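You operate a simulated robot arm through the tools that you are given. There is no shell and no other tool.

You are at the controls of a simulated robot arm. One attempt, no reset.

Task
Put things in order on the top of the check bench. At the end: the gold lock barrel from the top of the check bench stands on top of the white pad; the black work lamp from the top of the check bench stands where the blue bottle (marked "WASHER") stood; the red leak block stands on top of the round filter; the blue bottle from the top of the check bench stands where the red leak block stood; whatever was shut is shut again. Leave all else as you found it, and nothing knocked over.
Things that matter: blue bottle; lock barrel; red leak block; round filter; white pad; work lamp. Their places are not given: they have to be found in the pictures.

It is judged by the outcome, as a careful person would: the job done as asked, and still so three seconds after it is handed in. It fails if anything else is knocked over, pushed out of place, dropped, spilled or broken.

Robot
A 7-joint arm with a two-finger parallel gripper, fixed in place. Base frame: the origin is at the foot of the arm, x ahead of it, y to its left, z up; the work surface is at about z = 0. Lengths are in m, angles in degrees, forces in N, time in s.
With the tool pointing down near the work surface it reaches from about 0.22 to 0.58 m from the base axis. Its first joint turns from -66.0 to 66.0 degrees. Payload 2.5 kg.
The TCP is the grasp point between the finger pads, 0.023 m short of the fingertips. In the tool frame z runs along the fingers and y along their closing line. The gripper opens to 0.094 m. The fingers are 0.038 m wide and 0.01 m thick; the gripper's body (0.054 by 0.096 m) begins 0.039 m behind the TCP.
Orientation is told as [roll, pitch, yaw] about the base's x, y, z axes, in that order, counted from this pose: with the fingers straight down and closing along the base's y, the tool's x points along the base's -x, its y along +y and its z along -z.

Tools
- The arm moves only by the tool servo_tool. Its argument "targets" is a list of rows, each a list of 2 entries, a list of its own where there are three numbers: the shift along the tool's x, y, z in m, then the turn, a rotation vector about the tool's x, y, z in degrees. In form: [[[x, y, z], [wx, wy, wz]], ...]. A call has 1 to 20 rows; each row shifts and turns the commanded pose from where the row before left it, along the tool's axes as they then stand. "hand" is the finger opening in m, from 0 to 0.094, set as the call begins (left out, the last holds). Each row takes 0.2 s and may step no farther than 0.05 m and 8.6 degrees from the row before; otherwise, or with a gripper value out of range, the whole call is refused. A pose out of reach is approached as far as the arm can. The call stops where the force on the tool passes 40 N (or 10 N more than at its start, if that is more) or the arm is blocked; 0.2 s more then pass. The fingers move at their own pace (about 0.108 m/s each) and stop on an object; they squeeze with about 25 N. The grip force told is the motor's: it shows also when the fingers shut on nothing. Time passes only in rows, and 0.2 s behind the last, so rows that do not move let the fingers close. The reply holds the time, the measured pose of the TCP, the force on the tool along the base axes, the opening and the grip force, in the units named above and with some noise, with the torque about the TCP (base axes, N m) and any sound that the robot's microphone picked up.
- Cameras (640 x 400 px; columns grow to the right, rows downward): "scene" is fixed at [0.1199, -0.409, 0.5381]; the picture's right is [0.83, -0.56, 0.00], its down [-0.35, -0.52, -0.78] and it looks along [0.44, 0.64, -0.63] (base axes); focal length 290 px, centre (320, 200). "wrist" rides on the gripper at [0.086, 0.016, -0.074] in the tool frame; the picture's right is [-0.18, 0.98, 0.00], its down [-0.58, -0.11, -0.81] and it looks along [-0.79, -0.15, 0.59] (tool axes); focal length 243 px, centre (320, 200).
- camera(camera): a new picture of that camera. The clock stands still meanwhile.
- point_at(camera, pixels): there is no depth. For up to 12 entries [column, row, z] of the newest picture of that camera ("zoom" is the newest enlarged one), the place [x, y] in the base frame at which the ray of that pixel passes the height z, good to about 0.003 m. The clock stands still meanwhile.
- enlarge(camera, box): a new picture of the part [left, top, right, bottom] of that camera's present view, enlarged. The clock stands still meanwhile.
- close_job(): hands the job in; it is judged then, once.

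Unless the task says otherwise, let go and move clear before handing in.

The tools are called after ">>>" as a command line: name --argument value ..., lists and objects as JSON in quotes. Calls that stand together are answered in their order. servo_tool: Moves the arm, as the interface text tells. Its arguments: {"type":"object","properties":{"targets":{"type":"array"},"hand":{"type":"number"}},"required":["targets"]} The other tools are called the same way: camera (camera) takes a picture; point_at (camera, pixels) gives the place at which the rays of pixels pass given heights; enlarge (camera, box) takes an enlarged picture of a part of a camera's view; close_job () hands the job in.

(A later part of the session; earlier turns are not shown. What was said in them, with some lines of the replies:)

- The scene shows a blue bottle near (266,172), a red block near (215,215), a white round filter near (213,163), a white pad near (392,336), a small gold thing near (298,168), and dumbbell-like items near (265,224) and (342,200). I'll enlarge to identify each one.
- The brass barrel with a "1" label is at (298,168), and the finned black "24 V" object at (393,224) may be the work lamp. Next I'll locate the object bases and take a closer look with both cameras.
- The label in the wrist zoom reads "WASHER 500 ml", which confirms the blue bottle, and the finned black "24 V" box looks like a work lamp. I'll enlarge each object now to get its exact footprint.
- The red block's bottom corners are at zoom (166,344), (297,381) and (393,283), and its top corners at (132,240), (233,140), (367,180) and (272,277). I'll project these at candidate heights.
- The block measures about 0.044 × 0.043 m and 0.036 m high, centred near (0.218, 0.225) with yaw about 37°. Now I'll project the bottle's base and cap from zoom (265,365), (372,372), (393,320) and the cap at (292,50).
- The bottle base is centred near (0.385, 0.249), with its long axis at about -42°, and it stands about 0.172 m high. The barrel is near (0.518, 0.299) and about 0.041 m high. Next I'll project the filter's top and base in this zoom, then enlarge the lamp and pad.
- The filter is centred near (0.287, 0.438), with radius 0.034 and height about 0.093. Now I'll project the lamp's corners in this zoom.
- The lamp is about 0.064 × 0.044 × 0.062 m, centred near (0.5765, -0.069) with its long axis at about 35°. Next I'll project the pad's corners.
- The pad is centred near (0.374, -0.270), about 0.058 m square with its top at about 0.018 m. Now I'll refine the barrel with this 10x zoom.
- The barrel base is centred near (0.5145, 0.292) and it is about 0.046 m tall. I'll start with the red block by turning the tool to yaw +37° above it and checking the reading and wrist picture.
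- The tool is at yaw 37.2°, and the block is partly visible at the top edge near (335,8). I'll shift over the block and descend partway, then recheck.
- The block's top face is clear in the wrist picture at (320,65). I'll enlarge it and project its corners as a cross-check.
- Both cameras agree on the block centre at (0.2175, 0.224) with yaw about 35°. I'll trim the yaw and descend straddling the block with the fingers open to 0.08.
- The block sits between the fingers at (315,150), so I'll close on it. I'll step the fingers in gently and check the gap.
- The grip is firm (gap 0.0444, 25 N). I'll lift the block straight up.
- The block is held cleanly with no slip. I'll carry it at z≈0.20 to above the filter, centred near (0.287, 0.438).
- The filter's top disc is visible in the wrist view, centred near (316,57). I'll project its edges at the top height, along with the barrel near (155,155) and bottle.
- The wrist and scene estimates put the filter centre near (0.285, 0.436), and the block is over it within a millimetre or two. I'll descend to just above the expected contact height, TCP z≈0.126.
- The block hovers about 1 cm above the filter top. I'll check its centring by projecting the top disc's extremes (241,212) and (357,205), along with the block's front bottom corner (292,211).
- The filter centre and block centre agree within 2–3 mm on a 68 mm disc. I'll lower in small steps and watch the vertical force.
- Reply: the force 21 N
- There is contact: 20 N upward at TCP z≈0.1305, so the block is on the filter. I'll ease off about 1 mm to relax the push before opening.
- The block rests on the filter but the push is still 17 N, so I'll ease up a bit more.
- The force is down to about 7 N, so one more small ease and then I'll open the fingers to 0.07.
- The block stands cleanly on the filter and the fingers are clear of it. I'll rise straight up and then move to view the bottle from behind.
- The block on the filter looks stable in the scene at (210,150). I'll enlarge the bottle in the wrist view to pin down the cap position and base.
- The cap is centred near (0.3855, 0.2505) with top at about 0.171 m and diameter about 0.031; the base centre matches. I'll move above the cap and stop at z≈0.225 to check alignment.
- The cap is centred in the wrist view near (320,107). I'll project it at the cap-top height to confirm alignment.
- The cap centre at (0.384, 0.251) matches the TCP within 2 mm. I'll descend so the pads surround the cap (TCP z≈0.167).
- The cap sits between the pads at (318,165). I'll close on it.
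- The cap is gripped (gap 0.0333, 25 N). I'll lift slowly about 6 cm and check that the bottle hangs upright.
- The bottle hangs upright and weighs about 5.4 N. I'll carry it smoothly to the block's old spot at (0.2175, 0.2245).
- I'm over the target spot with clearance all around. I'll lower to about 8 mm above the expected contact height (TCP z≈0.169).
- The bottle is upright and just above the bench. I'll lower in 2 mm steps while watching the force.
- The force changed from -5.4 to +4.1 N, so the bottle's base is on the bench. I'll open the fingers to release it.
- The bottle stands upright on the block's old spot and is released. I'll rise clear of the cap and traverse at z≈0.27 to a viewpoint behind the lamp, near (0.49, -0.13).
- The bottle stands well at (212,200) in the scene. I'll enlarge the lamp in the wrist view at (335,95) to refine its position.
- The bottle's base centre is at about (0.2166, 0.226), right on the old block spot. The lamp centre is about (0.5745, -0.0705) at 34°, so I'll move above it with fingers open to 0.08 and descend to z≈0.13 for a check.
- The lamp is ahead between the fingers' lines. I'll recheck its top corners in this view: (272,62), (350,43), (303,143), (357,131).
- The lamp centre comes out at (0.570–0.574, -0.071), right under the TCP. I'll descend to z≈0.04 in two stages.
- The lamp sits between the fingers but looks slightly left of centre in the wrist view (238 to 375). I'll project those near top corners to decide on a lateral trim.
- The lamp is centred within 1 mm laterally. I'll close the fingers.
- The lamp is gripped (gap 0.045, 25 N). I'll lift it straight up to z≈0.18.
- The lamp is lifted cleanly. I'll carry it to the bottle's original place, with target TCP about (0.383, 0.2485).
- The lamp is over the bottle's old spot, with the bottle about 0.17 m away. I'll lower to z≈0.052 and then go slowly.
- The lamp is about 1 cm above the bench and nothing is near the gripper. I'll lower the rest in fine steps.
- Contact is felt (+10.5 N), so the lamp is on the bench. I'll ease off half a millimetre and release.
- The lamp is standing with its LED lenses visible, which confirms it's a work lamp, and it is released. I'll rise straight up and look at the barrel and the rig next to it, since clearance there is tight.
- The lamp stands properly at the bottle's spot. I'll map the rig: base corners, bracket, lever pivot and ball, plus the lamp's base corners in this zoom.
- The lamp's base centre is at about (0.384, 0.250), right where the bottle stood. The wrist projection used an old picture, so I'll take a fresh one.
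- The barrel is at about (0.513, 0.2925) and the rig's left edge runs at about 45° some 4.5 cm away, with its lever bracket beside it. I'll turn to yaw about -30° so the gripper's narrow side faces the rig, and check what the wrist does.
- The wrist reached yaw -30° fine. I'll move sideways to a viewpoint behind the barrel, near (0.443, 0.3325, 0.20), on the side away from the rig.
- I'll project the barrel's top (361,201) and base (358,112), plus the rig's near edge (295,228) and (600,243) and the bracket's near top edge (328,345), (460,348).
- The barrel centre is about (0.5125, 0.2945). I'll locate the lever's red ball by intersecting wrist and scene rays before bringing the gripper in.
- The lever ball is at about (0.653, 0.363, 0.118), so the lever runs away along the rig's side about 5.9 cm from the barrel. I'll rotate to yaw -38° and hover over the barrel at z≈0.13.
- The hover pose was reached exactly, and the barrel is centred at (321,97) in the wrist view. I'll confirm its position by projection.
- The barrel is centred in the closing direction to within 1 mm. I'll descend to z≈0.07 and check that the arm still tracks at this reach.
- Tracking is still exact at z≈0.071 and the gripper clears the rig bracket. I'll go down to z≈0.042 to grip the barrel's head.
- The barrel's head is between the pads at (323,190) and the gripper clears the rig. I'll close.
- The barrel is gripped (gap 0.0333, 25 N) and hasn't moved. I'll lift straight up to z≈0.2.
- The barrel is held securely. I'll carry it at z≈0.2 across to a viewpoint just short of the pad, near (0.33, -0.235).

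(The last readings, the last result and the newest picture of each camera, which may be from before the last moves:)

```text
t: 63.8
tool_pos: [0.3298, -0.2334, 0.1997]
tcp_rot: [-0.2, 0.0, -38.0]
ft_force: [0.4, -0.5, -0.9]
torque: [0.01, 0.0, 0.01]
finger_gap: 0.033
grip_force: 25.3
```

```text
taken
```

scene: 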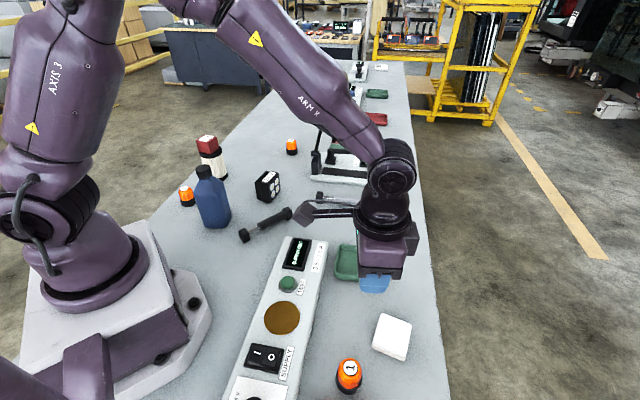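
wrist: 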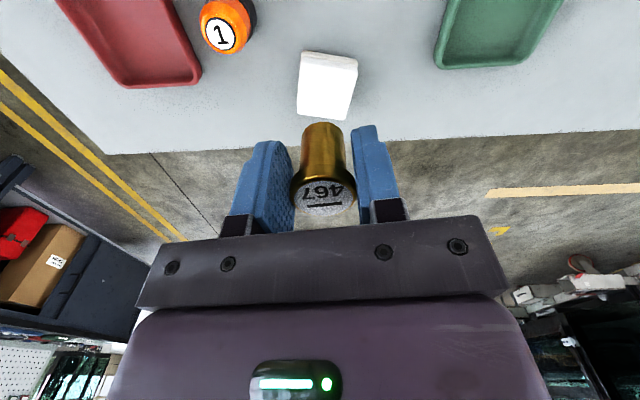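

The pad is visible at (328,85) ahead of the barrel. I'll enlarge and project its corners.

>>> enlarge --camera "wrist" --box '[280, 35, 380, 130]'

```text
4.21 times, centred on (330, 82) of wrist
```

zoom: 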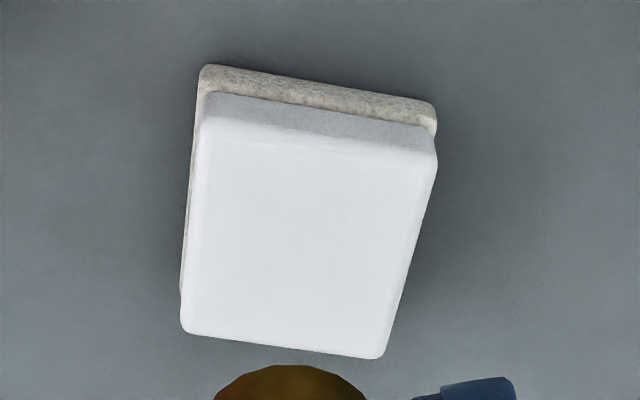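

>>> point_at --camera "zoom" --pixels '[[203, 128, 0.02], [437, 160, 0.02], [378, 358, 0.02], [182, 328, 0.02], [203, 128, 0.03], [437, 160, 0.03], [378, 358, 0.03], [182, 328, 0.03], [200, 68, 0.0], [436, 105, 0.0]]'

```text
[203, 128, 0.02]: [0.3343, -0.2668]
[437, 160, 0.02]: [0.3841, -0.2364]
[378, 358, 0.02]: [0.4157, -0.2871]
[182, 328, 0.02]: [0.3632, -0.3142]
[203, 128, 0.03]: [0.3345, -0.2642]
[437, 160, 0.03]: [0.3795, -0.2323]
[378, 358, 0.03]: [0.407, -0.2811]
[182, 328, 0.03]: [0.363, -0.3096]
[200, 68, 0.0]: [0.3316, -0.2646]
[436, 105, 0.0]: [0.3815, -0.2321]
```

The pad centre is about (0.371, -0.272), with its top at roughly 0.025 m, so contact is expected at TCP z≈0.066. I'll move above it and descend to z≈0.10 for a check.

>>> servo_tool --targets '[[[-0.015, -0.0015, 0.01], [0, 0, 0]], [[-0.02, -0.002, 0.02], [0, 0, 0]], [[-0.0148, -0.0013, 0.025], [0, 0, 0]], [[0, 0, 0.025], [0, 0, 0]], [[0, 0, 0.02], [0, 0, 0]], [[0, 0, 0], [0, 0, 0]], [[0, 0, 0], [0, 0, 0]]]'

>>> camera --camera "wrist"

>>> enlarge --camera "scene" --box '[330, 240, 450, 380]'

```text
t: 65.4
tool_pos: [0.3663, -0.268, 0.1001]
tcp_rot: [0.0, 0.0, -37.9]
ft_force: [1.0, 1.2, -0.9]
torque: [0.01, 0.0, 0.02]
finger_gap: 0.0331
grip_force: 24.4
```

```text
taken
```

wrist: 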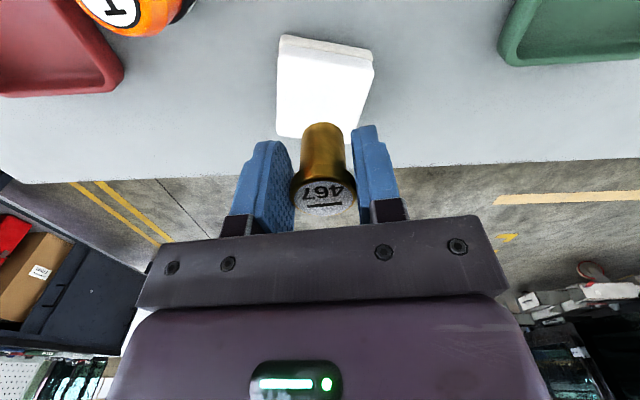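

```text
2.86 times, centred on (390, 310) of scene
```

zoom: 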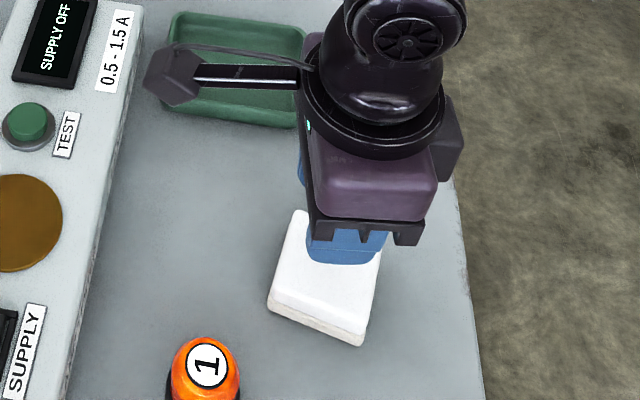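

I'll project the pad's corners again from this closer wrist view.

>>> enlarge --camera "wrist" --box '[260, 20, 390, 150]'

```text
3.08 times, centred on (325, 85) of wrist
```

zoom: 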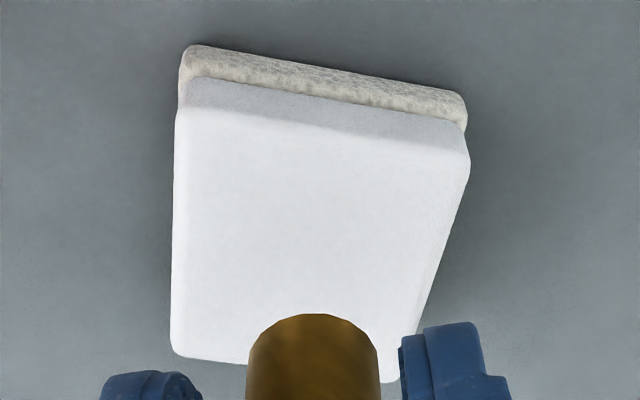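

>>> point_at --camera "zoom" --pixels '[[180, 112, 0.025], [470, 162, 0.025], [172, 353, 0.025], [390, 385, 0.025], [183, 48, 0.0], [467, 100, 0.0], [180, 112, 0.03], [470, 162, 0.03], [172, 353, 0.03], [390, 385, 0.03], [312, 315, 0.059]]'

```text
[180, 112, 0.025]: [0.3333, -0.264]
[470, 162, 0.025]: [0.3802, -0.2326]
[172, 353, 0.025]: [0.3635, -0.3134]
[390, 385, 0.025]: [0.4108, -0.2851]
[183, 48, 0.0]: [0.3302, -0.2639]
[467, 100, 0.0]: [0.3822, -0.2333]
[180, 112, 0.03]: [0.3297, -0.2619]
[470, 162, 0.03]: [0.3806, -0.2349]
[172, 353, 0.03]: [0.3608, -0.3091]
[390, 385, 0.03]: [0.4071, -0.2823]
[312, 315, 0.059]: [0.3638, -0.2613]
```

The pad centre is about (0.372, -0.2735) and the barrel is within about 2 mm of it. I'll trim slightly and lower to about 8 mm above the expected contact.

>>> servo_tool --targets '[[[-0.001, -0.0012, 0.01], [0, 0, 0]], [[0, 0, 0.01], [0, 0, 0]], [[0, 0, 0.005], [0, 0, 0]], [[0, 0, 0], [0, 0, 0]]]'

>>> camera --camera "wrist"

```text
t: 66.4
tool_pos: [0.3667, -0.2684, 0.0757]
tcp_rot: [-0.1, -0.1, -38.0]
ft_force: [0.1, 0.0, -2.6]
torque: [0.0, -0.01, 0.01]
finger_gap: 0.0331
grip_force: 25.6
```

```text
taken
```

wrist: 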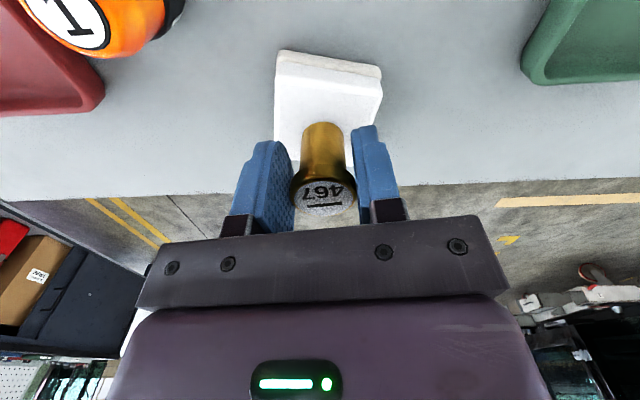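

The barrel is well centred over the pad and clear of beacon 1. I'll lower in 2 mm and then 1 mm steps, watching the force.

>>> servo_tool --targets '[[[0, 0, 0.002], [0, 0, 0]], [[0, 0, 0.002], [0, 0, 0]], [[0, 0, 0.001], [0, 0, 0]], [[0, 0, 0], [0, 0, 0]]]'

```text
t: 67.4
tool_pos: [0.3683, -0.2686, 0.0715]
tcp_rot: [0.0, -0.3, -38.1]
ft_force: [-2.3, 2.2, 19.3]
torque: [0.01, 0.01, 0.02]
finger_gap: 0.0333
grip_force: 24.8
```

There is contact at z≈0.0715 (19 N), so the barrel is on the pad. I'll ease off before releasing.

>>> servo_tool --targets '[[[0, 0, -0.001], [0, 0, 0]], [[0, 0, -0.0005], [0, 0, 0]], [[0, 0, 0], [0, 0, 0]]]'

>>> camera --camera "wrist"

```text
t: 68.2
tool_pos: [0.3666, -0.2694, 0.0715]
tcp_rot: [0.0, 0.0, -38.0]
ft_force: [1.5, -2.3, 6.1]
torque: [-0.14, -0.12, 0.03]
finger_gap: 0.0329
grip_force: 25.2
```

```text
taken
```

wrist: 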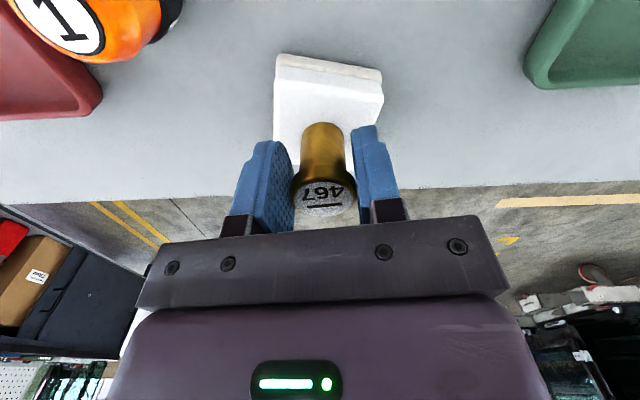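

>>> enlarge --camera "wrist" --box '[260, 40, 400, 180]'

>>> enlarge --camera "scene" --box '[350, 280, 430, 370]'

>>> point_at --camera "wrist" --pixels '[[320, 122, 0.029], [276, 82, 0.029], [383, 99, 0.029]]'

```text
2.86 times, centred on (330, 110) of wrist
```

zoom: 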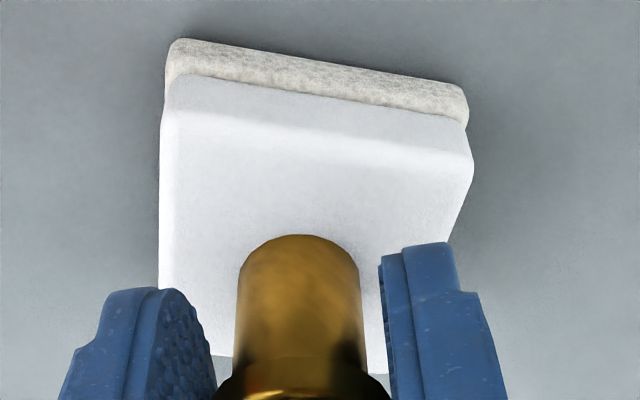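

```text
4.44 times, centred on (390, 325) of scene
```

zoom: 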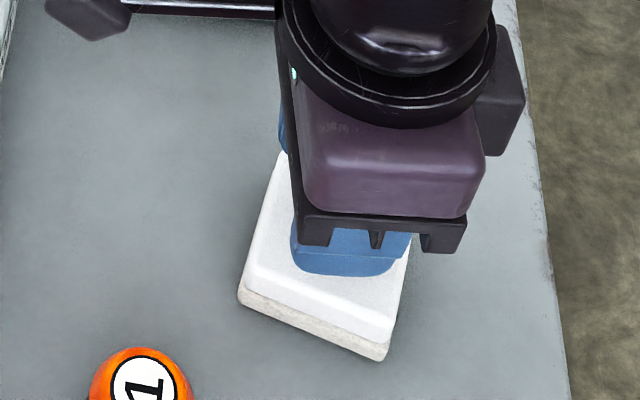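

```text
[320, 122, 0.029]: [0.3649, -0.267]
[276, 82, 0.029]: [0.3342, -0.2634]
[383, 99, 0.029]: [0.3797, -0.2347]
```

The barrel is near the pad's centre, within about 4 mm, and well inside its edges. I'll ease slightly more and open the fingers to 0.06.

>>> servo_tool --targets '[[[0, 0, -0.0005], [0, 0, 0]], [[0, 0, 0], [0, 0, 0]]]'

>>> servo_tool --targets '[[[0, 0, 0], [0, 0, 0]], [[0, 0, 0], [0, 0, 0]]]' --hand 0.065

>>> camera --camera "wrist"

```text
t: 68.8
tool_pos: [0.3671, -0.2683, 0.0709]
tcp_rot: [-0.1, 0.2, -38.0]
ft_force: [-0.5, 0.3, 0.3]
torque: [0.01, -0.03, -0.02]
finger_gap: 0.0332
grip_force: 25.4
```

```text
t: 69.4
tool_pos: [0.3675, -0.2691, 0.0708]
tcp_rot: [0.0, 0.1, -38.0]
ft_force: [0.3, 0.5, -0.7]
torque: [0.01, -0.02, -0.02]
finger_gap: 0.065
grip_force: 0.1
```

```text
taken
```

wrist: 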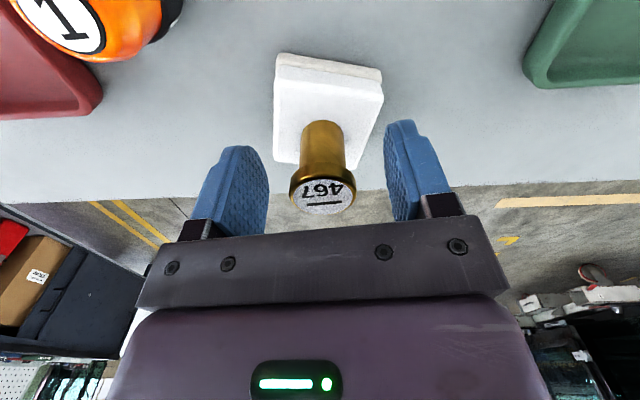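

The barrel stands free on the pad. I'll rise straight up and then back away for a final look.

>>> servo_tool --targets '[[[0, 0, -0.008], [0, 0, 0]], [[0, 0, -0.02], [0, 0, 0]], [[0, 0, -0.03], [0, 0, 0]], [[0, 0, -0.035], [0, 0, 0]], [[0, 0, -0.035], [0, 0, 0]], [[0, 0, -0.035], [0, 0, 0]], [[0, 0, -0.03], [0, 0, 0]], [[0.02, 0.03, 0], [0, 0, 0]], [[0.02, 0.03, 0], [0, 0, 0]], [[0.02, 0.03, 0], [0, 0, 0]], [[0.02, 0.03, 0], [0, 0, 0]], [[0, 0.03, 0], [0, 0, 0]], [[0, 0, 0], [0, 0, 0]]]'

>>> camera --camera "scene"

>>> camera --camera "wrist"

>>> enlarge --camera "scene" --box '[340, 280, 440, 380]'

>>> enlarge --camera "scene" --box '[165, 110, 325, 250]'

```text
t: 72.2
tool_pos: [0.3966, -0.1011, 0.2645]
tcp_rot: [-0.1, 0.1, -38.0]
ft_force: [-0.2, 0.1, -0.3]
torque: [0.01, 0.02, -0.01]
finger_gap: 0.0653
grip_force: 0.1
```

```text
taken
```

scene: 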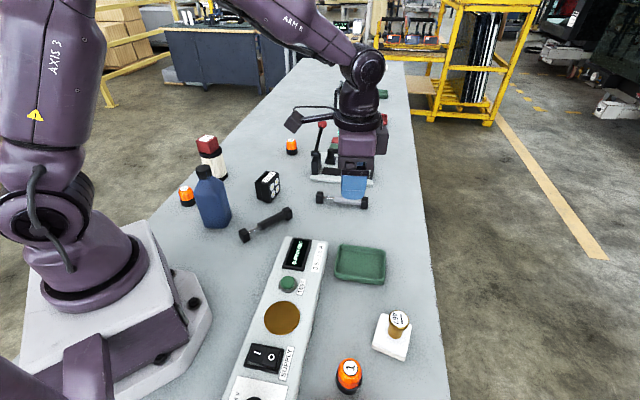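

```text
taken
```

wrist: 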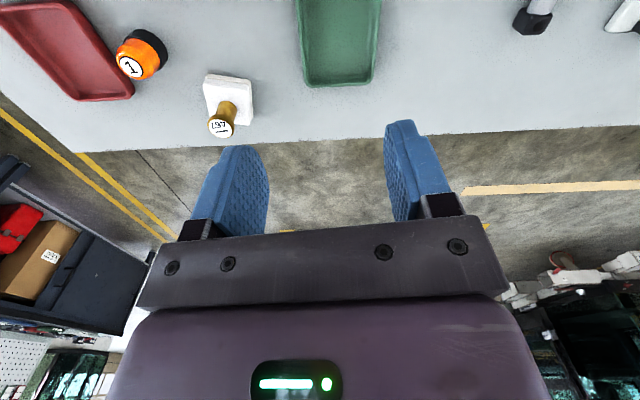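

```text
4.00 times, centred on (390, 330) of scene
```

zoom: 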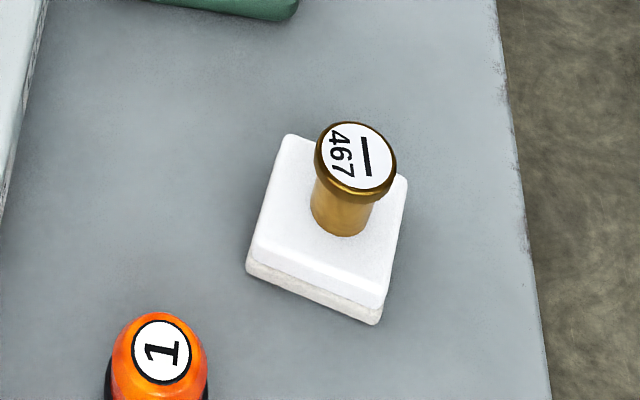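

```text
2.86 times, centred on (245, 180) of scene
```

zoom: 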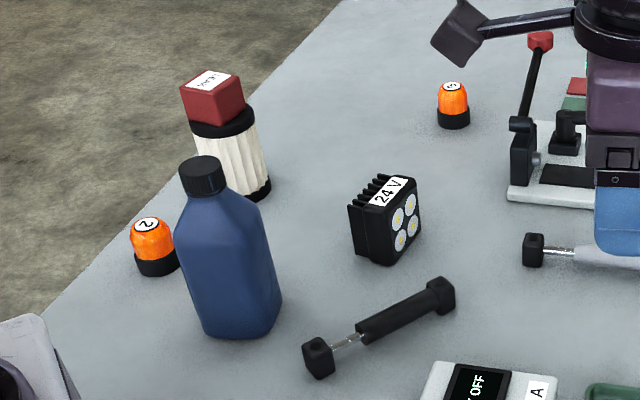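

The final pictures show every move done. The barrel stands on the pad at (398,325), the lamp is where the bottle stood at (268,186), and the bottle is where the block stood at (212,200). The red block is on the filter at (208,145). Nothing else is disturbed, nothing was opened, and the gripper is clear, so I'm handing the job in.

>>> close_job

```text
The job is handed in.
```

I finished all four moves and handed the job in. The last pictures showed everything standing upright.

- **Red leak block:** it stands on top of the round filter.
- **Blue bottle ("WASHER"):** it stands where the red block was, within about 2 mm by the camera measurements.
- **Black work lamp:** it stands where the bottle was, also within about 2 mm. I took the finned "24 V" box to be the lamp, and its LED lenses confirmed this.
- **Gold lock barrel:** it stands on the white pad, about 4 mm from the centre and well inside the edges.

I opened nothing, so there was nothing to shut again. No other object was knocked over or moved in the pictures. The gripper was empty and clear of everything when I handed in.
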